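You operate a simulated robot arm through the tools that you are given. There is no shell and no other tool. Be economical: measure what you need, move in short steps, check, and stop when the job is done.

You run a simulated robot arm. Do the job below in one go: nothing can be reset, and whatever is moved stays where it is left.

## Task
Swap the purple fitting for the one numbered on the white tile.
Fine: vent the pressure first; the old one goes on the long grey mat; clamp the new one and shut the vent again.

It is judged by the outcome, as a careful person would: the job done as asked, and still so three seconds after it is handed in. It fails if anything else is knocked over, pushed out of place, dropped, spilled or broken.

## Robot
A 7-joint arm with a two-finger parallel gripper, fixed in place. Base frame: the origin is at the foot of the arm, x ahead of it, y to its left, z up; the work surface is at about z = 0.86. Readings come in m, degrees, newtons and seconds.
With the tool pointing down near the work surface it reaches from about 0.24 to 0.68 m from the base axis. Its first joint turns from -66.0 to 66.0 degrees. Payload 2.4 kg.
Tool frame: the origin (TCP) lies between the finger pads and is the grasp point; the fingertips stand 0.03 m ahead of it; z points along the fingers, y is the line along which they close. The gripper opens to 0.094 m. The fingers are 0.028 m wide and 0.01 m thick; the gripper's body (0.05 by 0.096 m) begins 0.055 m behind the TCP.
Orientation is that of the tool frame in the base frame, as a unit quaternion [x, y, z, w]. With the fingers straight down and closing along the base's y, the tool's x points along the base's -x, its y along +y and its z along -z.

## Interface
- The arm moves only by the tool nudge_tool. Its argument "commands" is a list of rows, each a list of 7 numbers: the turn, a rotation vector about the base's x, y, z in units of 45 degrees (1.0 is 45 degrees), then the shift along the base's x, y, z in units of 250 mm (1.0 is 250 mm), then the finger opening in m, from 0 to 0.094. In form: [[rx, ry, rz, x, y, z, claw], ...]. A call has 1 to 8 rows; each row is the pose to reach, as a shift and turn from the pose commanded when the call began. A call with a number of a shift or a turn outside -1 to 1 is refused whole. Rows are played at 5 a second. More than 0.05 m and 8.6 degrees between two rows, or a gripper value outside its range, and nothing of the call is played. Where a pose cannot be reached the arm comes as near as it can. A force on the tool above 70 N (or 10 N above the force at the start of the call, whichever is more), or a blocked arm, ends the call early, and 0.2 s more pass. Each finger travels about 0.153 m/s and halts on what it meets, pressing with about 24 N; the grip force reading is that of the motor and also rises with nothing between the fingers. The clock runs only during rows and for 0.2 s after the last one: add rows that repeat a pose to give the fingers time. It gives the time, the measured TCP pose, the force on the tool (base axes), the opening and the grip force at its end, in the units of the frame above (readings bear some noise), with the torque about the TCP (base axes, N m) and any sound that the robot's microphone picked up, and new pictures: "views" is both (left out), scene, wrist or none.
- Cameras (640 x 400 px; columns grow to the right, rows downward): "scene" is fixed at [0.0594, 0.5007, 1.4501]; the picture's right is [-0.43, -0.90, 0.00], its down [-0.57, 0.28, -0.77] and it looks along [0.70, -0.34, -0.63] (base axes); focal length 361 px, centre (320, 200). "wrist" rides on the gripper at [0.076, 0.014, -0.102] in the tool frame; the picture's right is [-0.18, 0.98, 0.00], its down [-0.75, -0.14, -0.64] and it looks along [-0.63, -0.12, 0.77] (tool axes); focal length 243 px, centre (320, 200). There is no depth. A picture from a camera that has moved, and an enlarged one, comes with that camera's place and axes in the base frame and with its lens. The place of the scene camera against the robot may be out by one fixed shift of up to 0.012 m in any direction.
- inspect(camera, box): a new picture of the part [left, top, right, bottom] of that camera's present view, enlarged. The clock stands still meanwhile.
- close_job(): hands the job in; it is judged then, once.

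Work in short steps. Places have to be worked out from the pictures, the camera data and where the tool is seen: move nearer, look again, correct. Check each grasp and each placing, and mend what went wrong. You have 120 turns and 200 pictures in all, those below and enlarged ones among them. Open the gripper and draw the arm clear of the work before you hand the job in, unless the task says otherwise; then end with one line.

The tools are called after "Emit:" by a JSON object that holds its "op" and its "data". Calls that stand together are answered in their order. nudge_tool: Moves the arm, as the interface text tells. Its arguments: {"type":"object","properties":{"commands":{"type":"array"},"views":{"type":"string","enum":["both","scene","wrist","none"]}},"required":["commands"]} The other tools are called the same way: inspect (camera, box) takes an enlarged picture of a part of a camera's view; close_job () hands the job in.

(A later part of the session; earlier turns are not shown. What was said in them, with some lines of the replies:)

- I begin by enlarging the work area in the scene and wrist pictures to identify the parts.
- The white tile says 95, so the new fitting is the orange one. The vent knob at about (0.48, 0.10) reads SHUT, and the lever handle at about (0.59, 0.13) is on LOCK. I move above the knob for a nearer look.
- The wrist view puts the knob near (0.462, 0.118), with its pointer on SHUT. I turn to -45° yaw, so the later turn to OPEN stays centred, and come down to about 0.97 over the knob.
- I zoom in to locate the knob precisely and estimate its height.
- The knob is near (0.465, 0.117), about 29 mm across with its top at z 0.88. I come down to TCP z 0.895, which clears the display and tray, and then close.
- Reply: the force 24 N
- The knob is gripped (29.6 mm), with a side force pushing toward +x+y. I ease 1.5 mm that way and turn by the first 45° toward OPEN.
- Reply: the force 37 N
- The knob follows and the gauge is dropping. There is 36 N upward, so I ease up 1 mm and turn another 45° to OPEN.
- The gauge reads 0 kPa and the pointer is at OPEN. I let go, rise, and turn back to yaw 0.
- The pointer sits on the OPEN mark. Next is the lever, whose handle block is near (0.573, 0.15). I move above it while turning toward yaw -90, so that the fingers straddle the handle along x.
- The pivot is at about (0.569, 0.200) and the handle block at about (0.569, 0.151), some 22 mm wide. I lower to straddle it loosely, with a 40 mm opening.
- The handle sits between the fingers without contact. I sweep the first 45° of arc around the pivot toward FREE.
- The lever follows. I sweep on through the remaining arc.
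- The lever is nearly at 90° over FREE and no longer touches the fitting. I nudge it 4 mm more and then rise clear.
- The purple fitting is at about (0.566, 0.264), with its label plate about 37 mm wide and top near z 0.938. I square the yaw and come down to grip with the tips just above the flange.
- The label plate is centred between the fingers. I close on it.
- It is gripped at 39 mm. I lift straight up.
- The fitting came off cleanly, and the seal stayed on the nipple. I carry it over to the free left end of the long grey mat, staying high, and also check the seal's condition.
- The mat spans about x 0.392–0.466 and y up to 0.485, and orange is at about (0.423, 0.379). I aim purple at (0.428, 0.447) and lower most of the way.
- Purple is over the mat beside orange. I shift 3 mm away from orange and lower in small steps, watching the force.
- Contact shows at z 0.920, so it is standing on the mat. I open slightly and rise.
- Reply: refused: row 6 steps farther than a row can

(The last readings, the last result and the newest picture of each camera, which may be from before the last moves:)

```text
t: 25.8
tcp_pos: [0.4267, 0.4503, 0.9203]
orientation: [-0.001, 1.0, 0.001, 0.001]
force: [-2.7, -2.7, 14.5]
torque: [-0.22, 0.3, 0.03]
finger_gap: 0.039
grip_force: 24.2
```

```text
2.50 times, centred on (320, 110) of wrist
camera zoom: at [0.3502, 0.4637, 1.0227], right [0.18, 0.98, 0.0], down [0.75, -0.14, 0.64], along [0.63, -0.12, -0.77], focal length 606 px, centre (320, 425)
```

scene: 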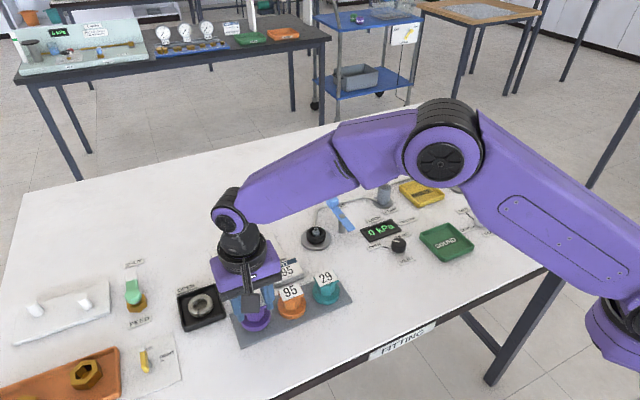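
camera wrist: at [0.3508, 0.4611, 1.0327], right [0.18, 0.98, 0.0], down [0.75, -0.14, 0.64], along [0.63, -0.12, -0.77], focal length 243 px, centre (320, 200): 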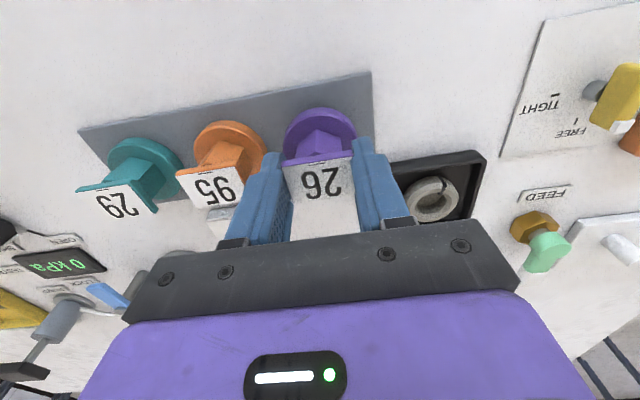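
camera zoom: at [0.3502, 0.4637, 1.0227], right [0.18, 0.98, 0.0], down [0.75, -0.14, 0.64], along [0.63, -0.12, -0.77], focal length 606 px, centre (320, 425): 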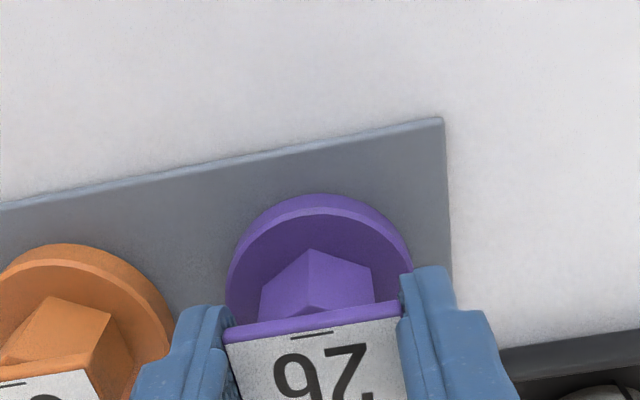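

One row stepped too far; I resend with smaller steps.

Emit:
{"op": "nudge_tool", "data": {"commands": [[0, 0, 0, 0, 0, 0, 0.046], [0, 0, 0, 0, 0, 0, 0.05], [0, 0, 0, 0, 0, 0, 0.05], [0, 0, 0, 0, 0, 0.1, 0.05], [0, 0, 0, 0, 0, 0.25, 0.06], [0, 0, 0, 0, -0.1, 0.38, 0.06], [0, 0, 0, 0, -0.2, 0.4, 0.06], [0, 0, 0, 0, -0.29, 0.4, 0.06]]}}

Emit:
{"op": "inspect", "data": {"camera": "wrist", "box": [220, 30, 420, 190]}}

```text
t: 27.6
tcp_pos: [0.4248, 0.3771, 1.0175]
orientation: [0.0, 1.0, 0.0, 0.0]
force: [0.7, -0.2, 0.1]
torque: [0.03, -0.01, 0.01]
finger_gap: 0.0598
grip_force: 0.1
camera wrist: at [0.3484, 0.3902, 1.1215], right [0.18, 0.98, 0.0], down [0.75, -0.14, 0.64], along [0.63, -0.12, -0.77], focal length 243 px, centre (320, 200)
```

scene: 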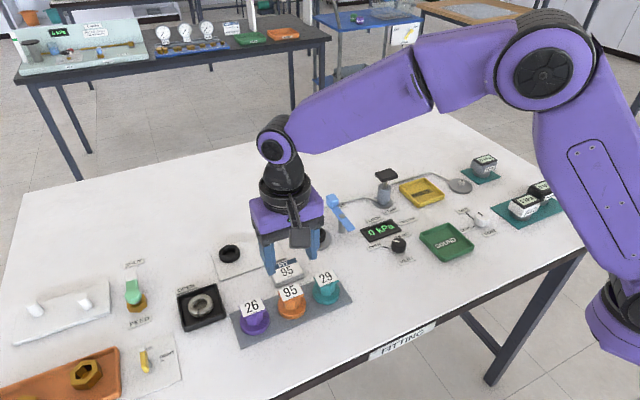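
wrist: 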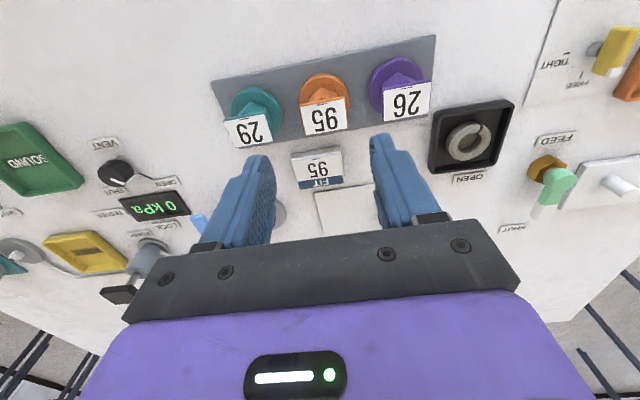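

```text
2.50 times, centred on (320, 110) of wrist
camera zoom: at [0.3484, 0.3902, 1.1215], right [0.18, 0.98, 0.0], down [0.75, -0.14, 0.64], along [0.63, -0.12, -0.77], focal length 606 px, centre (320, 425)
```

zoom: 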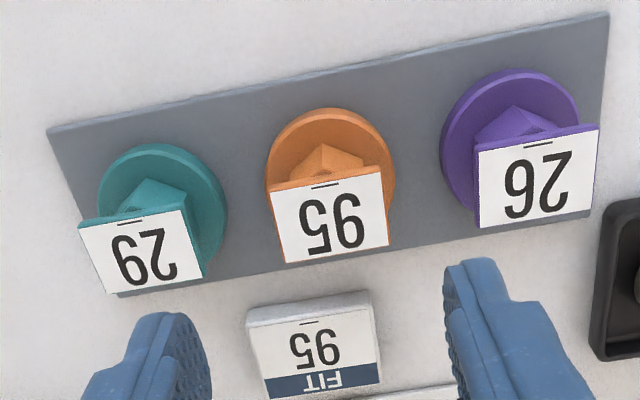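

Purple stands on the mat. Orange 95 is at about (0.428, 0.381), and teal and purple leave room for a 52 mm opening. I descend to the same grip height (0.921) and check before closing.

Emit:
{"op": "nudge_tool", "data": {"commands": [[0, 0, 0, 0.012, 0.016, 0, 0.052], [0, 0, 0, 0.012, 0.016, -0.12, 0.052], [0, 0, 0, 0.012, 0.016, -0.22, 0.052], [0, 0, 0, 0.012, 0.016, -0.22, 0.052]], "views": "wrist"}}

Emit:
{"op": "inspect", "data": {"camera": "wrist", "box": [220, 80, 420, 240]}}

```text
t: 28.6
tcp_pos: [0.4298, 0.3829, 0.9627]
orientation: [-0.001, 1.0, 0.0, 0.0]
force: [0.4, 0.2, 0.4]
torque: [-0.01, -0.02, 0.0]
finger_gap: 0.052
grip_force: 0.1
camera wrist: at [0.352, 0.3956, 1.0667], right [0.18, 0.98, 0.0], down [0.75, -0.14, 0.64], along [0.63, -0.12, -0.77], focal length 243 px, centre (320, 200)
```

wrist: 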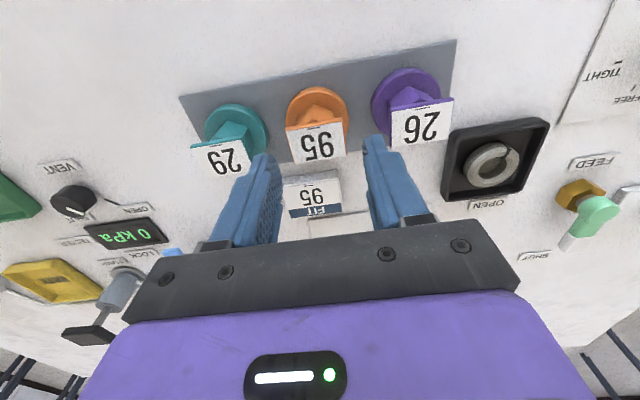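

```text
2.50 times, centred on (320, 160) of wrist
camera zoom: at [0.352, 0.3956, 1.0667], right [0.18, 0.98, 0.0], down [0.75, -0.14, 0.64], along [0.63, -0.12, -0.77], focal length 606 px, centre (320, 300)
```

zoom: 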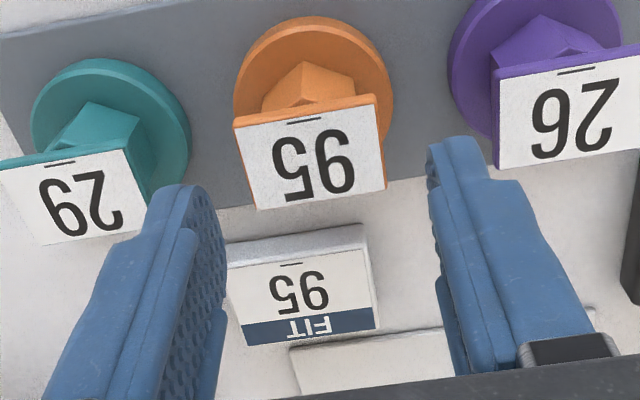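

The label centre works out at about (0.426, 0.381), so I correct slightly and go down to the grip height.

Emit:
{"op": "nudge_tool", "data": {"commands": [[0, 0, 0, -0.012, -0.006, -0.05, 0.054], [0, 0, 0, -0.012, -0.006, -0.11, 0.054], [0, 0, 0, -0.012, -0.006, -0.164, 0.054], [0, 0, 0, -0.012, -0.006, -0.164, 0.054]], "views": "wrist"}}

Emit:
{"op": "inspect", "data": {"camera": "scene", "box": [220, 230, 380, 350]}}

```text
t: 29.6
tcp_pos: [0.4272, 0.3815, 0.9233]
orientation: [-0.001, 1.0, 0.001, 0.0]
force: [-0.5, -1.4, -0.2]
torque: [0.0, 0.0, -0.02]
finger_gap: 0.0539
grip_force: 0.1
camera wrist: at [0.3503, 0.3936, 1.0258], right [0.18, 0.98, 0.0], down [0.75, -0.14, 0.64], along [0.63, -0.12, -0.77], focal length 243 px, centre (320, 200)
```

wrist: 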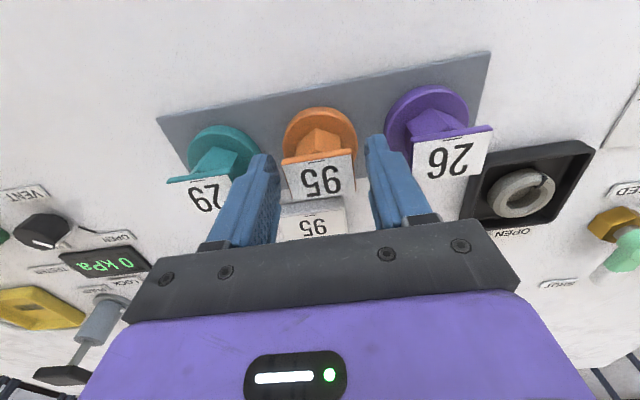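

```text
3.33 times, centred on (300, 290) of scene
camera zoom: at [0.0594, 0.5007, 1.4501], right [-0.43, -0.9, 0.0], down [-0.57, 0.28, -0.77], along [0.7, -0.34, -0.63], focal length 1204 px, centre (387, -100)
```

zoom: 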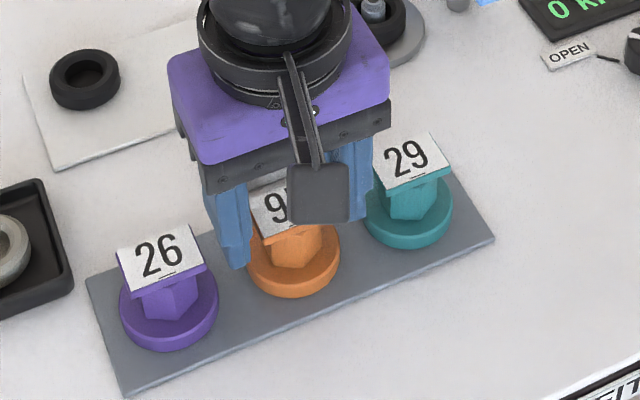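

The fingers sit on both sides of the 95 plate and clear of its neighbours. I close and lift.

Emit:
{"op": "nudge_tool", "data": {"commands": [[0, 0, 0, 0, 0, 0, 0.04], [0, 0, 0, 0, 0, 0, 0.02], [0, 0, 0, 0, 0, 0, 0.02], [0, 0, 0, 0, 0, 0.06, 0.02], [0, 0, 0, 0, 0, 0.22, 0.02], [0, 0, 0, 0, 0, 0.4, 0.02], [0, 0, 0, 0, 0, 0.5, 0.02]]}}

Emit:
{"op": "inspect", "data": {"camera": "scene", "box": [220, 180, 380, 350]}}

```text
t: 31.2
tcp_pos: [0.4263, 0.3798, 1.0475]
orientation: [-0.001, 1.0, 0.0, 0.0]
force: [0.3, -1.1, -0.9]
torque: [0.01, -0.01, -0.03]
finger_gap: 0.0391
grip_force: 24.2
camera wrist: at [0.35, 0.393, 1.1495], right [0.18, 0.98, 0.0], down [0.75, -0.14, 0.64], along [0.63, -0.12, -0.77], focal length 243 px, centre (320, 200)
```

scene: 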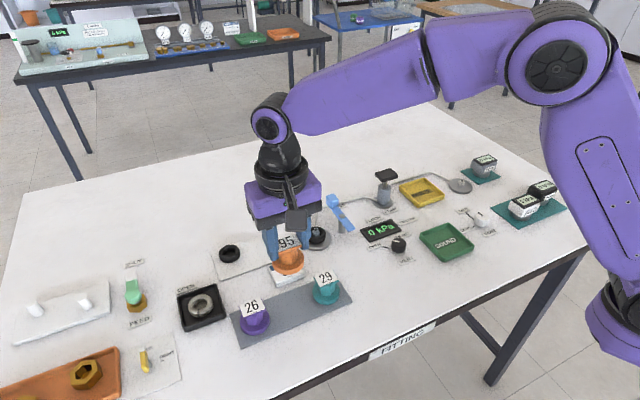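
wrist: 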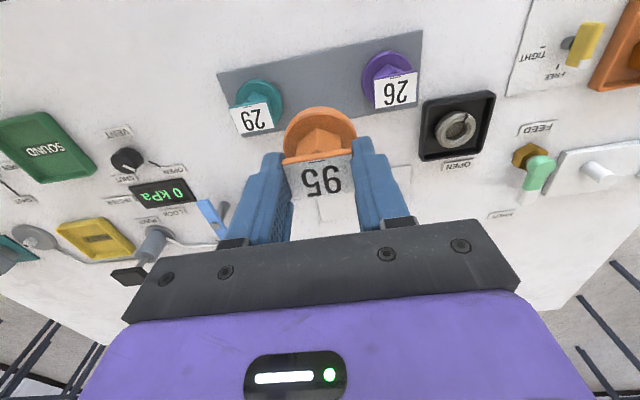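

```text
2.35 times, centred on (300, 265) of scene
camera zoom: at [0.0594, 0.5007, 1.4501], right [-0.43, -0.9, 0.0], down [-0.57, 0.28, -0.77], along [0.7, -0.34, -0.63], focal length 850 px, centre (367, 47)
```

zoom: 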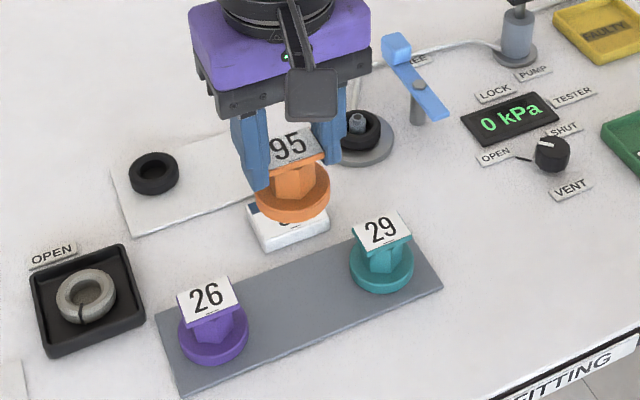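

Orange is held like purple was. I carry it over the socket at (0.567, 0.264).

Emit:
{"op": "nudge_tool", "data": {"commands": [[0, 0, 0, 0.1, -0.08, 0, 0.02], [0, 0, 0, 0.2, -0.165, 0, 0.02], [0, 0, 0, 0.3, -0.248, 0, 0.02], [0, 0, 0, 0.4, -0.33, 0, 0.02], [0, 0, 0, 0.5, -0.413, 0, 0.02], [0, 0, 0, 0.564, -0.464, 0, 0.02], [0, 0, 0, 0.564, -0.464, -0.04, 0.02]]}}

Emit:
{"op": "inspect", "data": {"camera": "wrist", "box": [220, 40, 420, 200]}}

```text
t: 32.8
tcp_pos: [0.569, 0.2645, 1.0371]
orientation: [-0.001, 1.0, -0.001, 0.001]
force: [0.8, 0.3, -0.7]
torque: [-0.02, 0.01, 0.02]
finger_gap: 0.0391
grip_force: 24.3
camera wrist: at [0.4921, 0.277, 1.1404], right [0.18, 0.98, 0.0], down [0.75, -0.14, 0.64], along [0.63, -0.12, -0.77], focal length 243 px, centre (320, 200)
```

scene: 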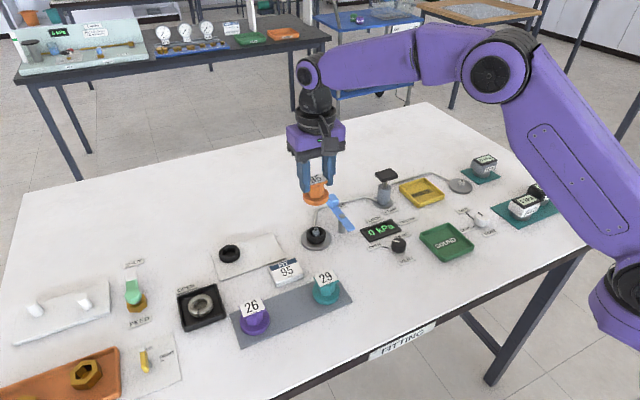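
wrist: 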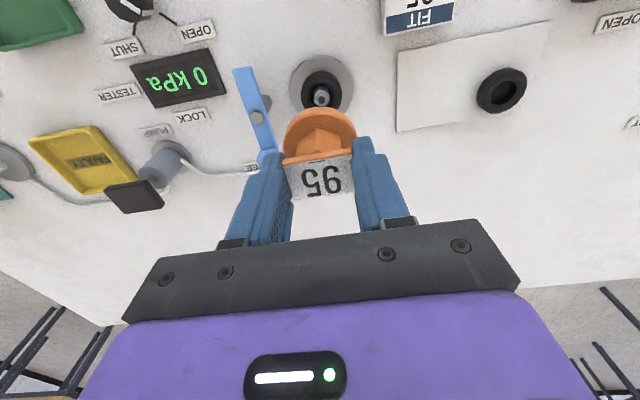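

```text
2.50 times, centred on (320, 120) of wrist
camera zoom: at [0.4921, 0.277, 1.1404], right [0.18, 0.98, 0.0], down [0.75, -0.14, 0.64], along [0.63, -0.12, -0.77], focal length 606 px, centre (320, 400)
```

zoom: 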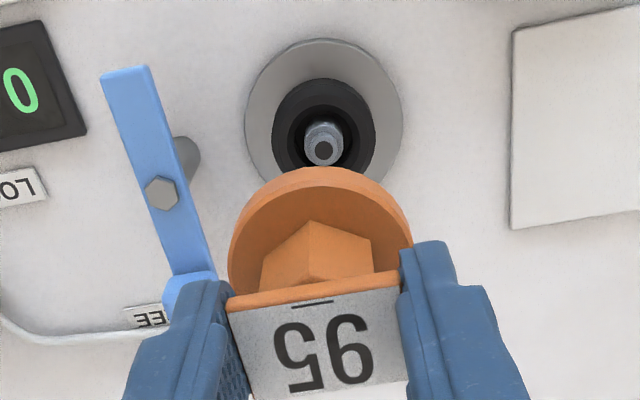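

Compared with purple at lift-off, the tool stands about 3 mm too far in +x, so I correct that and lower to just above the nipple.

Emit:
{"op": "nudge_tool", "data": {"commands": [[0, 0, 0, -0.012, 0, -0.06, 0.02], [0, 0, 0, -0.012, 0, -0.16, 0.02], [0, 0, 0, -0.012, 0, -0.26, 0.02], [0, 0, 0, -0.012, 0, -0.29, 0.02], [0, 0, 0, -0.012, 0, -0.29, 0.02]], "views": "wrist"}}

Emit:
{"op": "inspect", "data": {"camera": "scene", "box": [260, 160, 380, 260]}}

Emit:
{"op": "inspect", "data": {"camera": "wrist", "box": [240, 60, 400, 180]}}

```text
t: 34.0
tcp_pos: [0.5643, 0.264, 0.9637]
orientation: [-0.001, 1.0, 0.0, 0.0]
force: [-1.0, 0.3, -0.3]
torque: [0.02, -0.01, 0.01]
finger_gap: 0.0391
grip_force: 24.3
camera wrist: at [0.4882, 0.2777, 1.0671], right [0.18, 0.98, 0.0], down [0.75, -0.14, 0.64], along [0.63, -0.12, -0.77], focal length 243 px, centre (320, 200)
```

wrist: 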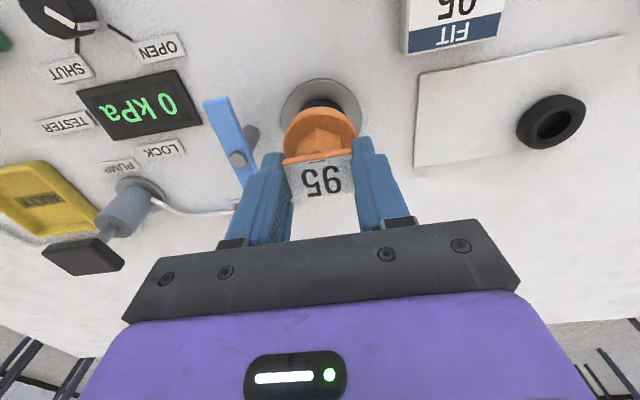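

```text
4.00 times, centred on (320, 210) of scene
camera zoom: at [0.0594, 0.5007, 1.4501], right [-0.43, -0.9, 0.0], down [-0.57, 0.28, -0.77], along [0.7, -0.34, -0.63], focal length 1445 px, centre (320, 160)
```

zoom: 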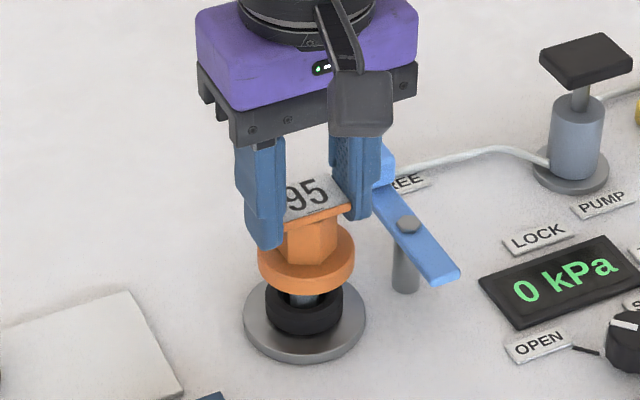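

```text
3.33 times, centred on (320, 120) of wrist
camera zoom: at [0.4882, 0.2777, 1.0671], right [0.18, 0.98, 0.0], down [0.75, -0.14, 0.64], along [0.63, -0.12, -0.77], focal length 809 px, centre (320, 467)
```

zoom: 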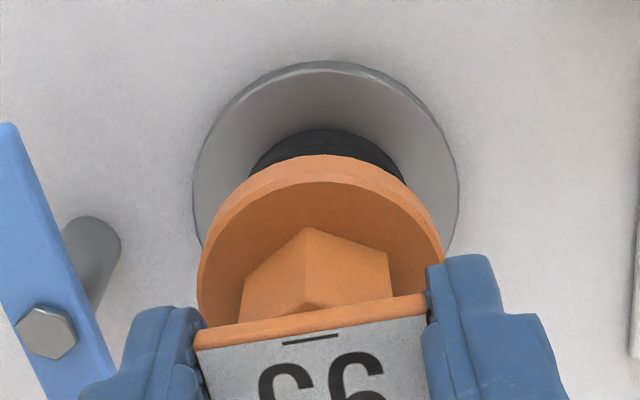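

Orange is aligned above the nipple with no force. I lower to the seated height (0.939) in small steps.

Emit:
{"op": "nudge_tool", "data": {"commands": [[0, 0, 0, 0.004, 0.002, -0.016, 0.02], [0, 0, 0, 0.004, 0.002, -0.032, 0.02], [0, 0, 0, 0.004, 0.002, -0.048, 0.02], [0, 0, 0, 0.004, 0.002, -0.064, 0.02], [0, 0, 0, 0.004, 0.002, -0.08, 0.02], [0, 0, 0, 0.004, 0.002, -0.092, 0.02]], "views": "wrist"}}

Emit:
{"op": "inspect", "data": {"camera": "scene", "box": [260, 160, 380, 260]}}

```text
t: 35.4
tcp_pos: [0.5669, 0.2646, 0.9433]
orientation: [-0.001, 1.0, 0.0, 0.001]
force: [-3.7, -1.4, 9.3]
torque: [-0.11, 0.19, 0.0]
finger_gap: 0.039
grip_force: 24.0
camera wrist: at [0.489, 0.2783, 1.0455], right [0.18, 0.98, 0.0], down [0.75, -0.14, 0.64], along [0.63, -0.12, -0.77], focal length 243 px, centre (320, 200)
```

wrist: 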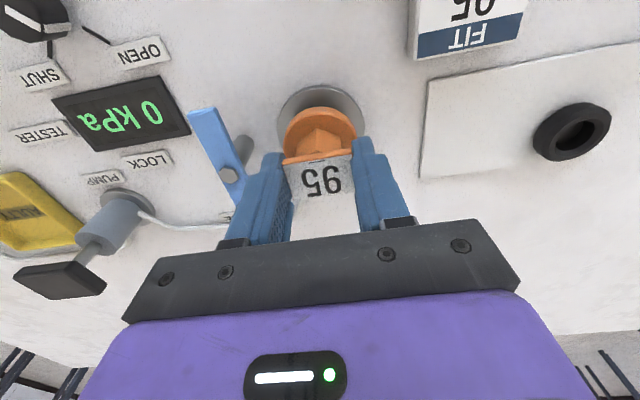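

```text
4.00 times, centred on (320, 210) of scene
camera zoom: at [0.0592, 0.5006, 1.4502], right [-0.43, -0.9, 0.0], down [-0.57, 0.28, -0.77], along [0.7, -0.34, -0.63], focal length 1445 px, centre (320, 160)
```

zoom: 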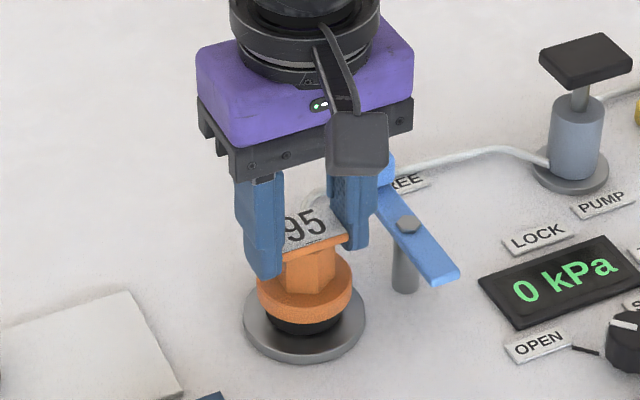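

Contact began at 0.943, and orange was gripped about 2 mm higher than purple, so it is nearly or fully seated. I press 2 mm more to confirm.

Emit:
{"op": "nudge_tool", "data": {"commands": [[0, 0, 0, 0, 0, -0.005, 0.02], [0, 0, 0, 0, 0, -0.009, 0.02], [0, 0, 0, 0, 0, -0.009, 0.02]], "views": "none"}}

```text
t: 36.2
tcp_pos: [0.5667, 0.2656, 0.9398]
orientation: [0.0, 1.0, 0.001, 0.003]
force: [-2.3, 0.6, 22.0]
torque: [0.04, -0.07, -0.02]
finger_gap: 0.0391
grip_force: 24.4
```

The force has risen to 22 N at 0.940, so it is seated. I let go, rise, and check that it sits level.

Emit:
{"op": "nudge_tool", "data": {"commands": [[0, 0, 0, 0, 0, 0.008, 0.045], [0, 0, 0, 0, 0, 0.008, 0.06], [0, 0, 0, 0, 0, 0.008, 0.06], [0, 0, 0, 0, 0, 0.12, 0.06], [0, 0, 0, 0, 0, 0.28, 0.06], [0, 0, 0, 0, 0, 0.4, 0.06]]}}

Emit:
{"op": "inspect", "data": {"camera": "scene", "box": [270, 170, 380, 260]}}

Emit:
{"op": "inspect", "data": {"camera": "wrist", "box": [220, 40, 420, 200]}}

```text
t: 37.6
tcp_pos: [0.5637, 0.2662, 1.0403]
orientation: [-0.002, 1.0, 0.0, 0.0]
force: [0.2, 0.2, 0.1]
torque: [-0.04, -0.03, -0.02]
finger_gap: 0.0601
grip_force: 0.0
camera wrist: at [0.4874, 0.2793, 1.1441], right [0.18, 0.98, 0.0], down [0.75, -0.14, 0.64], along [0.63, -0.12, -0.77], focal length 243 px, centre (320, 200)
```

scene: 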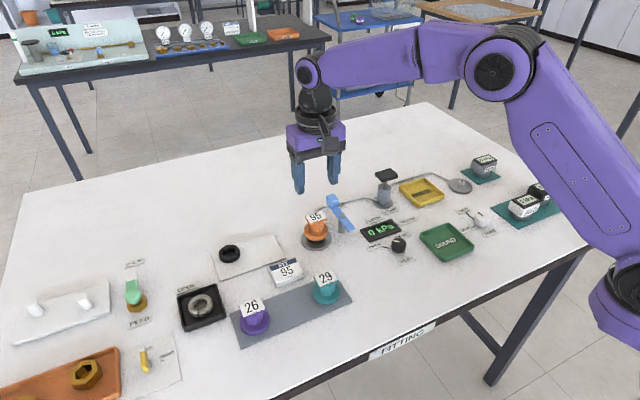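
wrist: 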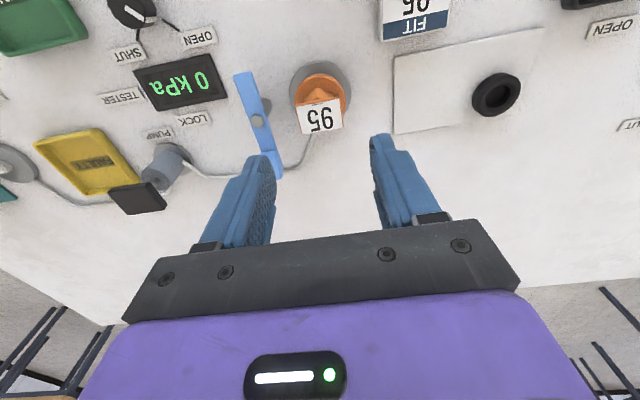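

```text
4.44 times, centred on (325, 215) of scene
camera zoom: at [0.0594, 0.5007, 1.4501], right [-0.43, -0.9, 0.0], down [-0.57, 0.28, -0.77], along [0.7, -0.34, -0.63], focal length 1605 px, centre (298, 133)
```

zoom: 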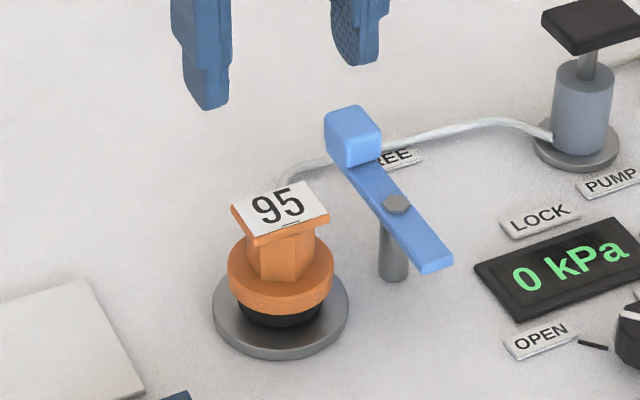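

```text
2.50 times, centred on (320, 120) of wrist
camera zoom: at [0.4874, 0.2793, 1.1441], right [0.18, 0.98, 0.0], down [0.75, -0.14, 0.64], along [0.63, -0.12, -0.77], focal length 606 px, centre (320, 400)
```

zoom: 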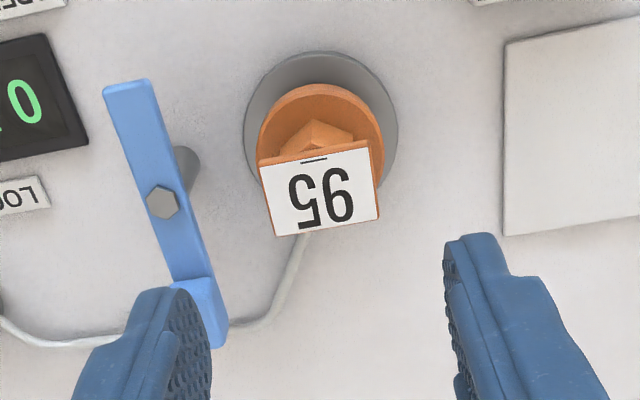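

Orange sits exactly as purple did. I go back to the lever handle at about (0.617, 0.200), staying high first.

Emit:
{"op": "nudge_tool", "data": {"commands": [[0, 0, 0, 0.07, -0.09, 0, 0.06], [0, 0, 0, 0.14, -0.18, 0, 0.05], [0, 0, 0, 0.21, -0.262, 0, 0.045], [0, 0, 0, 0.21, -0.262, -0.1, 0.045], [0, 0, 0, 0.21, -0.262, -0.2, 0.045], [0, 0, 0, 0.21, -0.262, -0.2, 0.045]], "views": "wrist"}}

```text
t: 39.0
tcp_pos: [0.6168, 0.1995, 0.9874]
orientation: [0.0, 1.0, 0.001, 0.001]
force: [0.0, -0.3, -0.7]
torque: [-0.01, 0.02, -0.01]
finger_gap: 0.0449
grip_force: 0.0
camera wrist: at [0.5405, 0.2131, 1.0917], right [0.18, 0.98, 0.0], down [0.75, -0.14, 0.64], along [0.63, -0.12, -0.77], focal length 243 px, centre (320, 200)
```

wrist: 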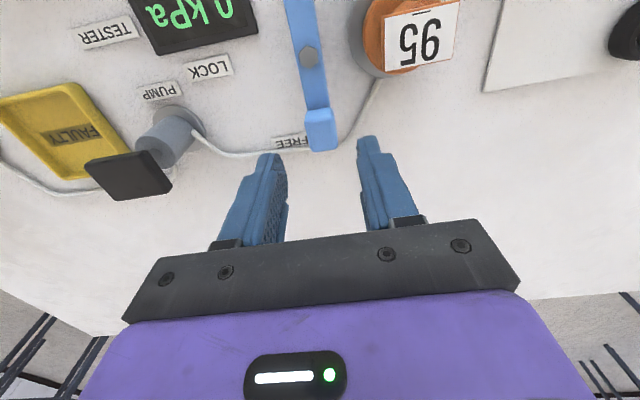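

The handle at about (0.615, 0.199) lies centred between the fingers. I lower to straddle it.

Emit:
{"op": "nudge_tool", "data": {"commands": [[0, 0, 0, 0, 0, -0.12, 0.045], [0, 0, 0, 0, 0, -0.24, 0.045], [0, 0, 0, 0, 0, -0.24, 0.036]], "views": "wrist"}}

```text
t: 39.8
tcp_pos: [0.6174, 0.1996, 0.9286]
orientation: [-0.001, 1.0, 0.0, 0.001]
force: [1.3, -1.0, 0.1]
torque: [0.0, 0.01, 0.02]
finger_gap: 0.036
grip_force: 0.0
camera wrist: at [0.5403, 0.2132, 1.032], right [0.18, 0.98, 0.0], down [0.75, -0.14, 0.64], along [0.63, -0.12, -0.77], focal length 243 px, centre (320, 200)
```

wrist: 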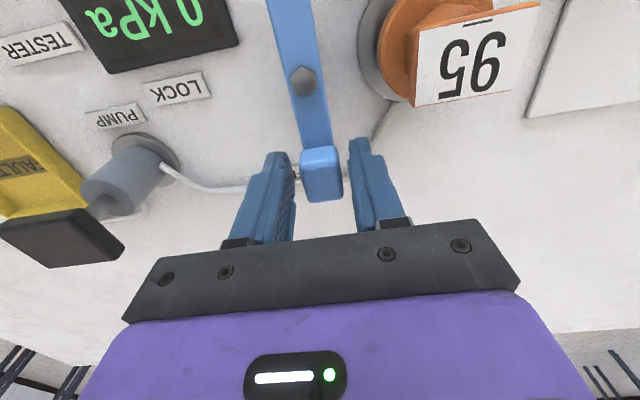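

Straddled. I sweep the handle back 45° toward LOCK.

Emit:
{"op": "nudge_tool", "data": {"commands": [[0, 0, -0.178, -0.002, -0.027, 0, 0.036], [0, 0, -0.356, -0.008, -0.053, 0, 0.036], [0, 0, -0.533, -0.017, -0.078, 0, 0.036], [0, 0, -0.711, -0.029, -0.102, 0, 0.036], [0, 0, -0.889, -0.045, -0.124, 0, 0.036], [0, 0, -1, -0.056, -0.136, 0, 0.036]], "views": "wrist"}}

```text
t: 41.2
tcp_pos: [0.6034, 0.1648, 0.929]
orientation: [0.384, 0.924, 0.0, 0.0]
force: [0.2, -0.8, 1.4]
torque: [-0.02, -0.01, 0.0]
finger_gap: 0.0363
grip_force: 0.1
camera wrist: at [0.5598, 0.2281, 1.0329], right [0.83, 0.56, 0.0], down [0.43, -0.63, 0.64], along [0.36, -0.53, -0.77], focal length 243 px, centre (320, 200)
```

wrist: 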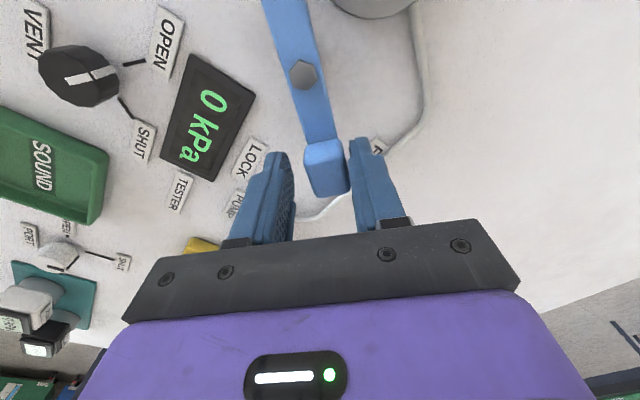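

It follows smoothly. I continue through the remaining 45° plus the slack to LOCK.

Emit:
{"op": "nudge_tool", "data": {"commands": [[0, 0, -0.178, -0.02, -0.018, 0, 0.036], [0, 0, -0.356, -0.042, -0.032, 0, 0.036], [0, 0, -0.533, -0.067, -0.044, 0, 0.036], [0, 0, -0.711, -0.092, -0.052, 0, 0.036], [0, 0, -0.889, -0.119, -0.056, 0, 0.036], [0, 0, -1, -0.136, -0.056, 0, 0.036], [0, 0, -1, -0.156, -0.055, 0, 0.036]]}}

Emit:
{"op": "inspect", "data": {"camera": "scene", "box": [270, 160, 430, 270]}}

```text
t: 42.8
tcp_pos: [0.5652, 0.1521, 0.9293]
orientation: [0.708, 0.707, 0.001, 0.0]
force: [0.6, 0.3, 1.1]
torque: [0.0, 0.01, 0.0]
finger_gap: 0.0357
grip_force: 0.1
camera wrist: at [0.579, 0.2264, 1.0322], right [0.98, -0.18, 0.0], down [-0.14, -0.75, 0.64], along [-0.12, -0.63, -0.77], focal length 243 px, centre (320, 200)
```

scene: 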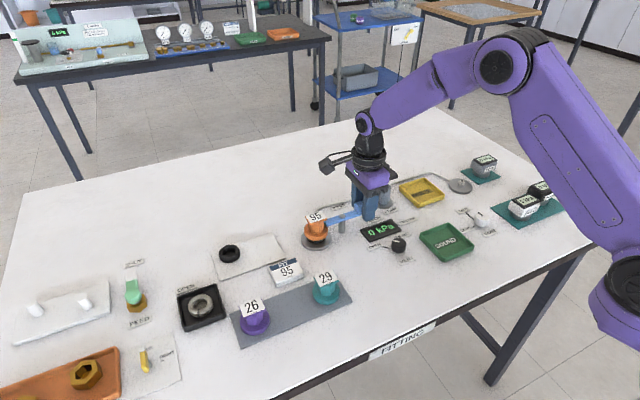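
wrist: 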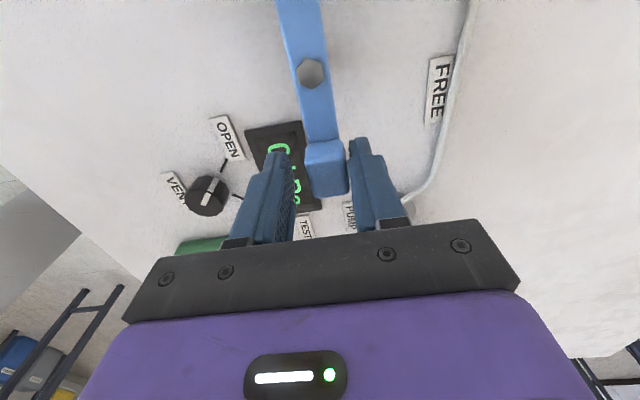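

```text
3.64 times, centred on (350, 215) of scene
camera zoom: at [0.0594, 0.5007, 1.4501], right [-0.43, -0.9, 0.0], down [-0.57, 0.28, -0.77], along [0.7, -0.34, -0.63], focal length 1314 px, centre (211, 146)
```

zoom: 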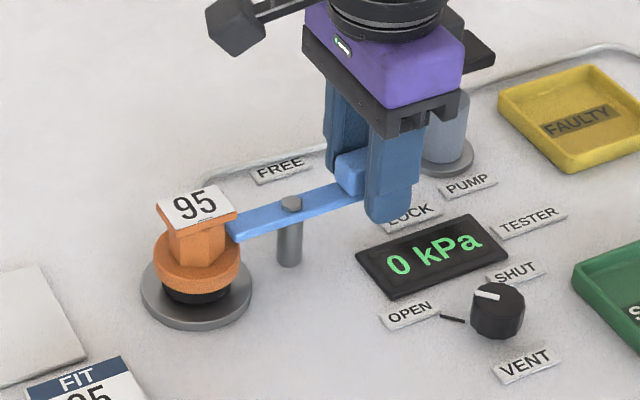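

It is nearly at LOCK. I push about 4 mm more, then open, rise, and compare with the first picture.

Emit:
{"op": "nudge_tool", "data": {"commands": [[0, 0, 0, -0.008, 0, 0, 0.036], [0, 0, 0, -0.016, 0, 0, 0.036], [0, 0, 0, -0.016, 0, 0, 0.036], [0, 0, 0, -0.01, 0, 0, 0.05], [0, 0, 0, -0.01, 0, 0, 0.05], [0, 0, 0, -0.01, 0, 0.15, 0.05], [0, 0, 0, -0.01, 0, 0.3, 0.05], [0, 0, 0, -0.01, 0, 0.46, 0.05]]}}

Emit:
{"op": "inspect", "data": {"camera": "wrist", "box": [240, 0, 440, 125]}}

Emit:
{"op": "inspect", "data": {"camera": "scene", "box": [280, 150, 500, 290]}}

```text
t: 44.6
tcp_pos: [0.5634, 0.1513, 1.0452]
orientation: [0.707, 0.708, -0.001, 0.0]
force: [-0.5, 0.6, -1.0]
torque: [0.02, 0.0, 0.02]
finger_gap: 0.05
grip_force: 0.2
camera wrist: at [0.5771, 0.2268, 1.1477], right [0.98, -0.18, 0.0], down [-0.14, -0.75, 0.64], along [-0.12, -0.63, -0.77], focal length 243 px, centre (320, 200)
```

scene: 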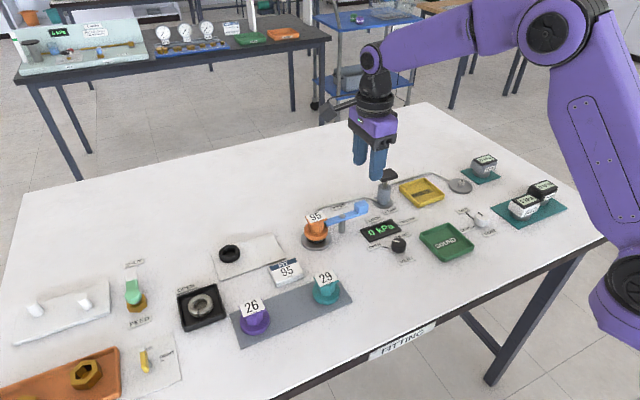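
wrist: 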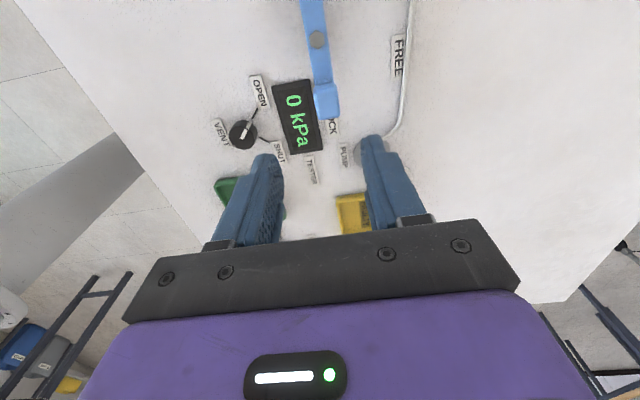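

```text
3.20 times, centred on (340, 62) of wrist
camera zoom: at [0.5771, 0.2268, 1.1477], right [0.98, -0.18, 0.0], down [-0.14, -0.75, 0.64], along [-0.12, -0.63, -0.77], focal length 776 px, centre (256, 640)
```

zoom: 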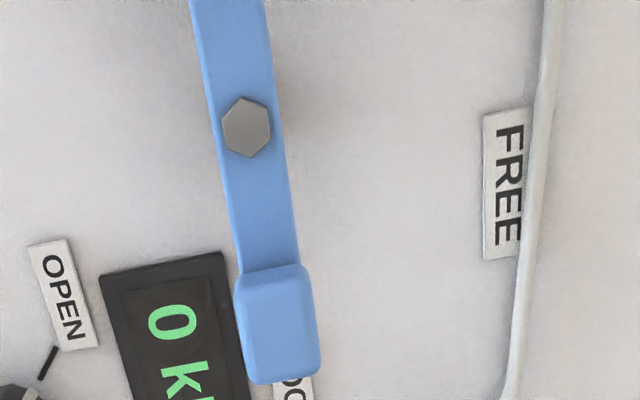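

```text
2.86 times, centred on (390, 220) of scene
camera zoom: at [0.0594, 0.5007, 1.4501], right [-0.43, -0.9, 0.0], down [-0.57, 0.28, -0.77], along [0.7, -0.34, -0.63], focal length 1032 px, centre (120, 143)
```

zoom: 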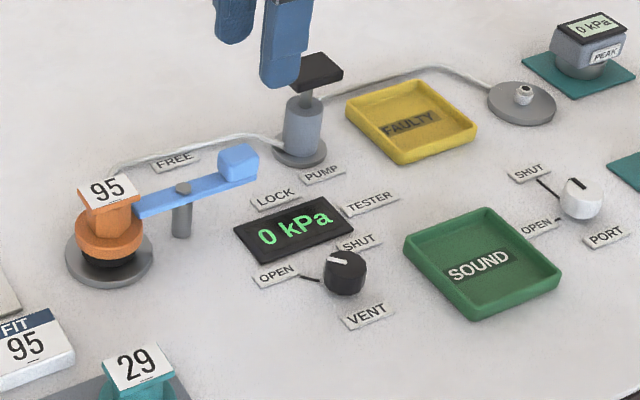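

The lever is back on LOCK, matching the first picture. Next I shut the vent, going back over the knob at about (0.466, 0.121) and turning to +45° yaw.

Emit:
{"op": "nudge_tool", "data": {"commands": [[0, 0, 0.17, -0.065, -0.02, 0, 0.06], [0, 0, 0.34, -0.13, -0.04, 0, 0.06], [0, 0, 0.51, -0.195, -0.06, 0, 0.06], [0, 0, 0.68, -0.26, -0.08, 0, 0.06], [0, 0, 0.85, -0.325, -0.1, 0, 0.06], [0, 0, 1, -0.39, -0.121, 0, 0.06]], "views": "none"}}

Emit:
{"op": "nudge_tool", "data": {"commands": [[0, 0, 0.17, 0, 0, 0, 0.06], [0, 0, 0.34, 0, 0, 0, 0.06], [0, 0, 0.51, 0, 0, 0, 0.06], [0, 0, 0.68, 0, 0, 0, 0.06], [0, 0, 0.85, 0, 0, 0, 0.06], [0, 0, 1, 0, 0, 0, 0.06]], "views": "none"}}

Emit:
{"op": "nudge_tool", "data": {"commands": [[0, 0, 0.17, 0, 0, -0.1, 0.06], [0, 0, 0.34, 0, 0, -0.2, 0.06], [0, 0, 0.51, 0, 0, -0.28, 0.06], [0, 0, 0.68, 0, 0, -0.28, 0.06], [0, 0, 0.85, 0, 0, -0.28, 0.06], [0, 0, 1, 0, 0, -0.28, 0.06], [0, 0, 1, 0, 0, -0.28, 0.06]], "views": "wrist"}}

```text
t: 46.0
tcp_pos: [0.4655, 0.1199, 1.0458]
orientation: [0.381, 0.925, 0.0, 0.0]
force: [-0.6, -0.1, 0.2]
torque: [0.0, -0.01, 0.0]
finger_gap: 0.0599
grip_force: 0.1
```

```text
t: 47.4
tcp_pos: [0.4652, 0.1213, 1.045]
orientation: [-0.002, 1.0, 0.0, 0.001]
force: [-0.4, -0.2, 0.8]
torque: [0.0, 0.01, -0.02]
finger_gap: 0.0601
grip_force: 0.0
```

```text
t: 49.0
tcp_pos: [0.4653, 0.1214, 0.9747]
orientation: [-0.385, 0.923, 0.0, 0.001]
force: [0.0, 0.5, 0.0]
torque: [-0.03, -0.04, -0.01]
finger_gap: 0.06
grip_force: 0.0
camera wrist: at [0.4006, 0.0761, 1.0779], right [-0.57, 0.82, 0.0], down [0.63, 0.44, 0.64], along [0.53, 0.36, -0.77], focal length 243 px, centre (320, 200)
```

wrist: 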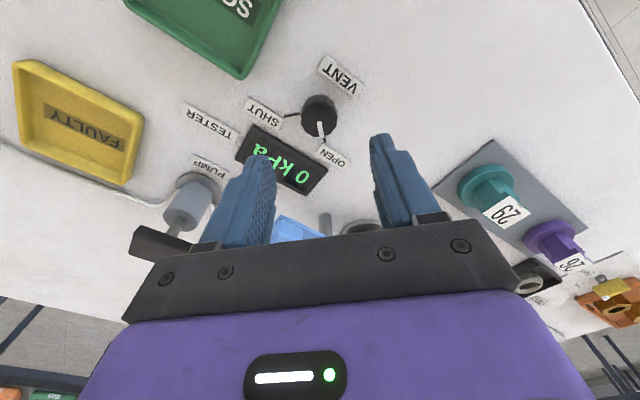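

The knob is centred. I lower and grip it as before.

Emit:
{"op": "nudge_tool", "data": {"commands": [[0, 0, 0, 0, 0, -0.12, 0.06], [0, 0, 0, 0, 0, -0.24, 0.06], [0, 0, 0, 0, 0, -0.308, 0.06], [0, 0, 0, 0, 0, -0.308, 0.045], [0, 0, 0, 0, 0, -0.308, 0.02], [0, 0, 0, 0, 0, -0.308, 0.02]], "views": "wrist"}}

```text
t: 50.4
tcp_pos: [0.4657, 0.12, 0.8968]
orientation: [-0.384, 0.923, 0.0, -0.001]
force: [3.0, -1.0, -6.2]
torque: [0.53, 0.0, 0.01]
finger_gap: 0.0298
grip_force: 45.5
camera wrist: at [0.4009, 0.0756, 1.0004], right [-0.57, 0.82, 0.0], down [0.63, 0.43, 0.64], along [0.53, 0.36, -0.77], focal length 243 px, centre (320, 200)
```

wrist: 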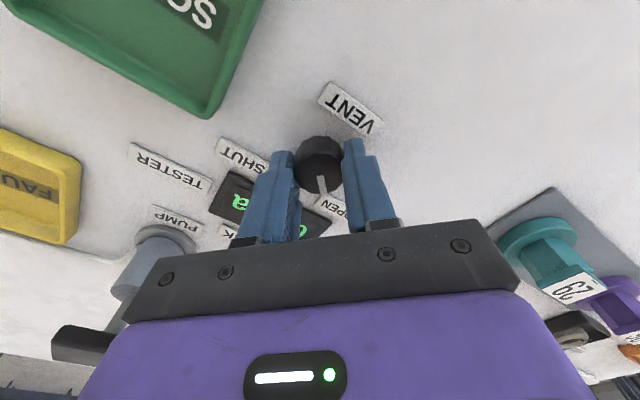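

The knob is gripped. I turn it back -90° in two calls.

Emit:
{"op": "nudge_tool", "data": {"commands": [[0, 0, -0.18, 0, 0, 0, 0.02], [0, 0, -0.36, 0, 0, 0, 0.02], [0, 0, -0.54, 0, 0, 0, 0.02], [0, 0, -0.72, 0, 0, 0, 0.02], [0, 0, -0.9, 0, 0, 0, 0.02], [0, 0, -1, 0, 0, 0, 0.02]], "views": "none"}}

Emit:
{"op": "nudge_tool", "data": {"commands": [[0, 0, -0.18, 0, 0, 0, 0.02], [0, 0, -0.36, 0, 0, 0, 0.02], [0, 0, -0.54, 0, 0, 0, 0.02], [0, 0, -0.72, 0, 0, 0, 0.02], [0, 0, -0.9, 0, 0, 0, 0.02], [0, 0, -1, 0, 0, 0, 0.02], [0, 0, -1, 0, 0, 0, 0.02]]}}

Emit:
{"op": "inspect", "data": {"camera": "wrist", "box": [220, 80, 420, 240]}}

```text
t: 51.8
tcp_pos: [0.4657, 0.1183, 0.8977]
orientation: [0.002, 1.0, 0.0, 0.0]
force: [7.3, -12.2, -1.7]
torque: [0.15, 0.37, 0.02]
finger_gap: 0.0298
grip_force: 45.1
```

```text
t: 53.4
tcp_pos: [0.4644, 0.1191, 0.897]
orientation: [0.384, 0.923, -0.001, 0.0]
force: [8.5, -23.6, -8.9]
torque: [-0.21, -0.47, 0.24]
finger_gap: 0.0297
grip_force: 45.4
camera wrist: at [0.4211, 0.1827, 1.0005], right [0.83, 0.56, 0.0], down [0.43, -0.63, 0.64], along [0.36, -0.53, -0.77], focal length 243 px, centre (320, 200)
```

scene: 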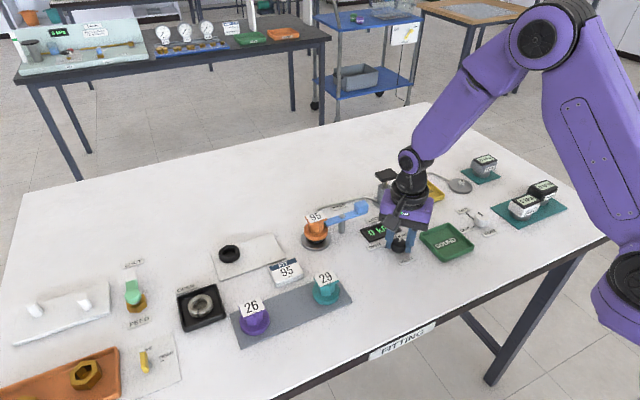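
wrist: 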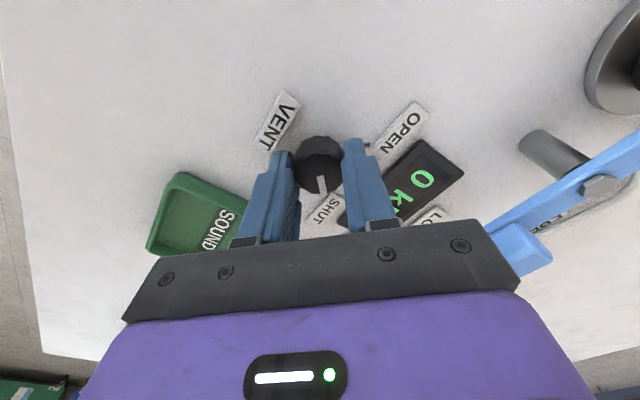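

```text
2.50 times, centred on (320, 160) of wrist
camera zoom: at [0.4211, 0.1827, 1.0005], right [0.83, 0.56, 0.0], down [0.43, -0.63, 0.64], along [0.36, -0.53, -0.77], focal length 606 px, centre (320, 300)
```

zoom: 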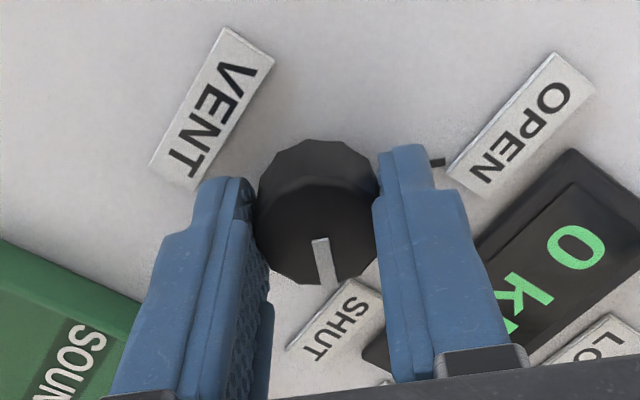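

A twisting torque of 0.24 N m shows it has reached the SHUT stop. I let go, rise, draw back, and check everything.

Emit:
{"op": "nudge_tool", "data": {"commands": [[0, 0, 0, 0, 0, 0, 0.045], [0, 0, 0, 0, 0, 0, 0.06], [0, 0, 0, 0, 0, 0, 0.06], [0, 0, 0, 0, 0, 0.16, 0.06], [0, 0, 0, 0, 0, 0.32, 0.06], [0, 0, 0, 0, 0, 0.5, 0.06], [0, 0, 0, -0.1, 0, 0.64, 0.06], [0, 0, 0, -0.25, 0, 0.74, 0.06]]}}

Emit:
{"op": "inspect", "data": {"camera": "wrist", "box": [260, 40, 460, 190]}}

Emit:
{"op": "inspect", "data": {"camera": "scene", "box": [210, 170, 440, 350]}}

```text
t: 55.2
tcp_pos: [0.4023, 0.1189, 1.0828]
orientation: [0.382, 0.924, 0.0, 0.0]
force: [-0.8, 1.0, 0.1]
torque: [0.02, 0.0, 0.02]
finger_gap: 0.0601
grip_force: 0.0
camera wrist: at [0.3584, 0.1823, 1.1856], right [0.82, 0.57, 0.0], down [0.43, -0.63, 0.64], along [0.36, -0.53, -0.77], focal length 243 px, centre (320, 200)
```

scene: 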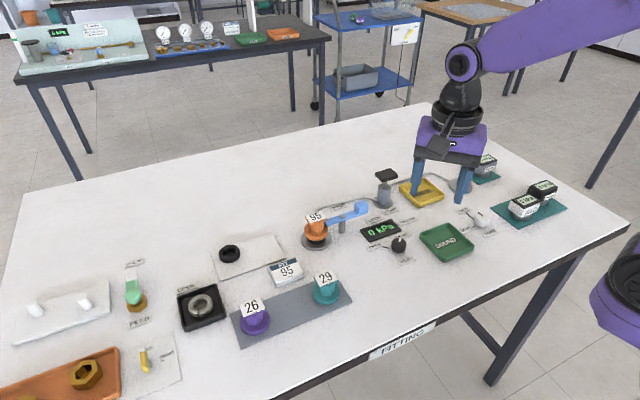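
wrist: 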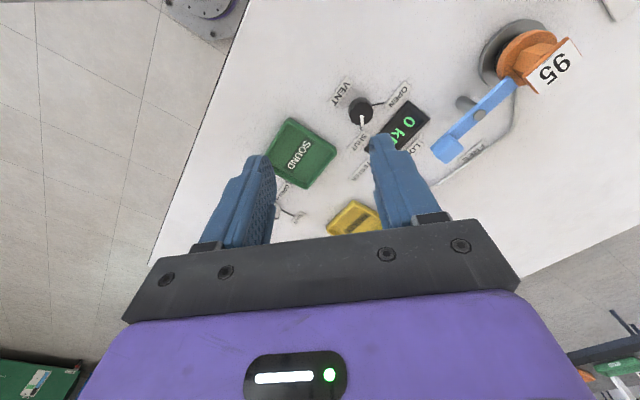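

```text
2.67 times, centred on (360, 115) of wrist
camera zoom: at [0.3584, 0.1823, 1.1856], right [0.82, 0.57, 0.0], down [0.43, -0.63, 0.64], along [0.36, -0.53, -0.77], focal length 647 px, centre (213, 427)
```

zoom: 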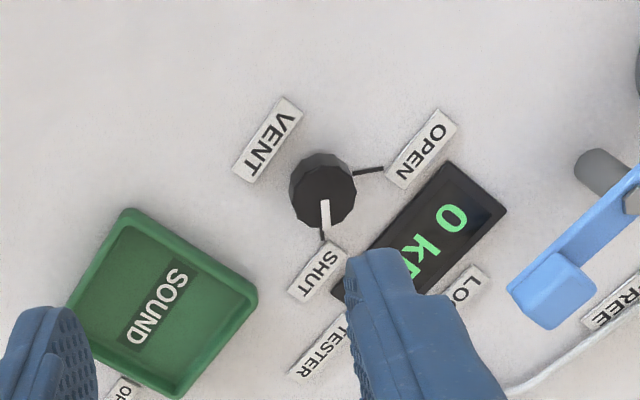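

```text
2.22 times, centred on (325, 260) of scene
camera zoom: at [0.0594, 0.5007, 1.4501], right [-0.43, -0.9, 0.0], down [-0.57, 0.28, -0.77], along [0.7, -0.34, -0.63], focal length 803 px, centre (309, 67)
```

zoom: 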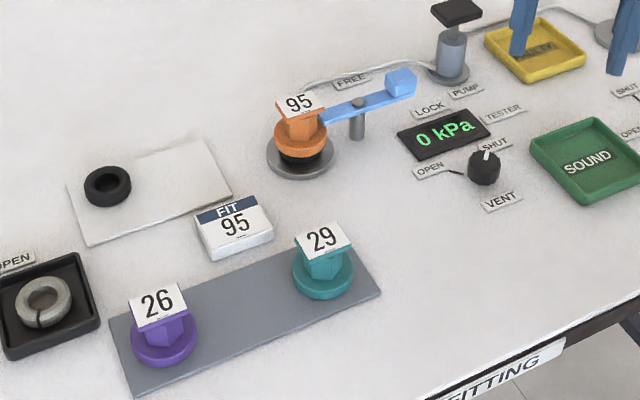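

The vent pointer is on the SHUT mark, orange 95 is clamped in the socket, purple 26 is on the long grey mat, and everything else is in place. The gripper is open and clear, so I hand in.

Emit:
{"op": "close_job", "data": {}}

```text
The job is handed in.
```

The swap is done: I vented the pressure to 0 kPa first, put the purple fitting 26 on the long grey mat, clamped the orange 95 in its place and shut the vent again.
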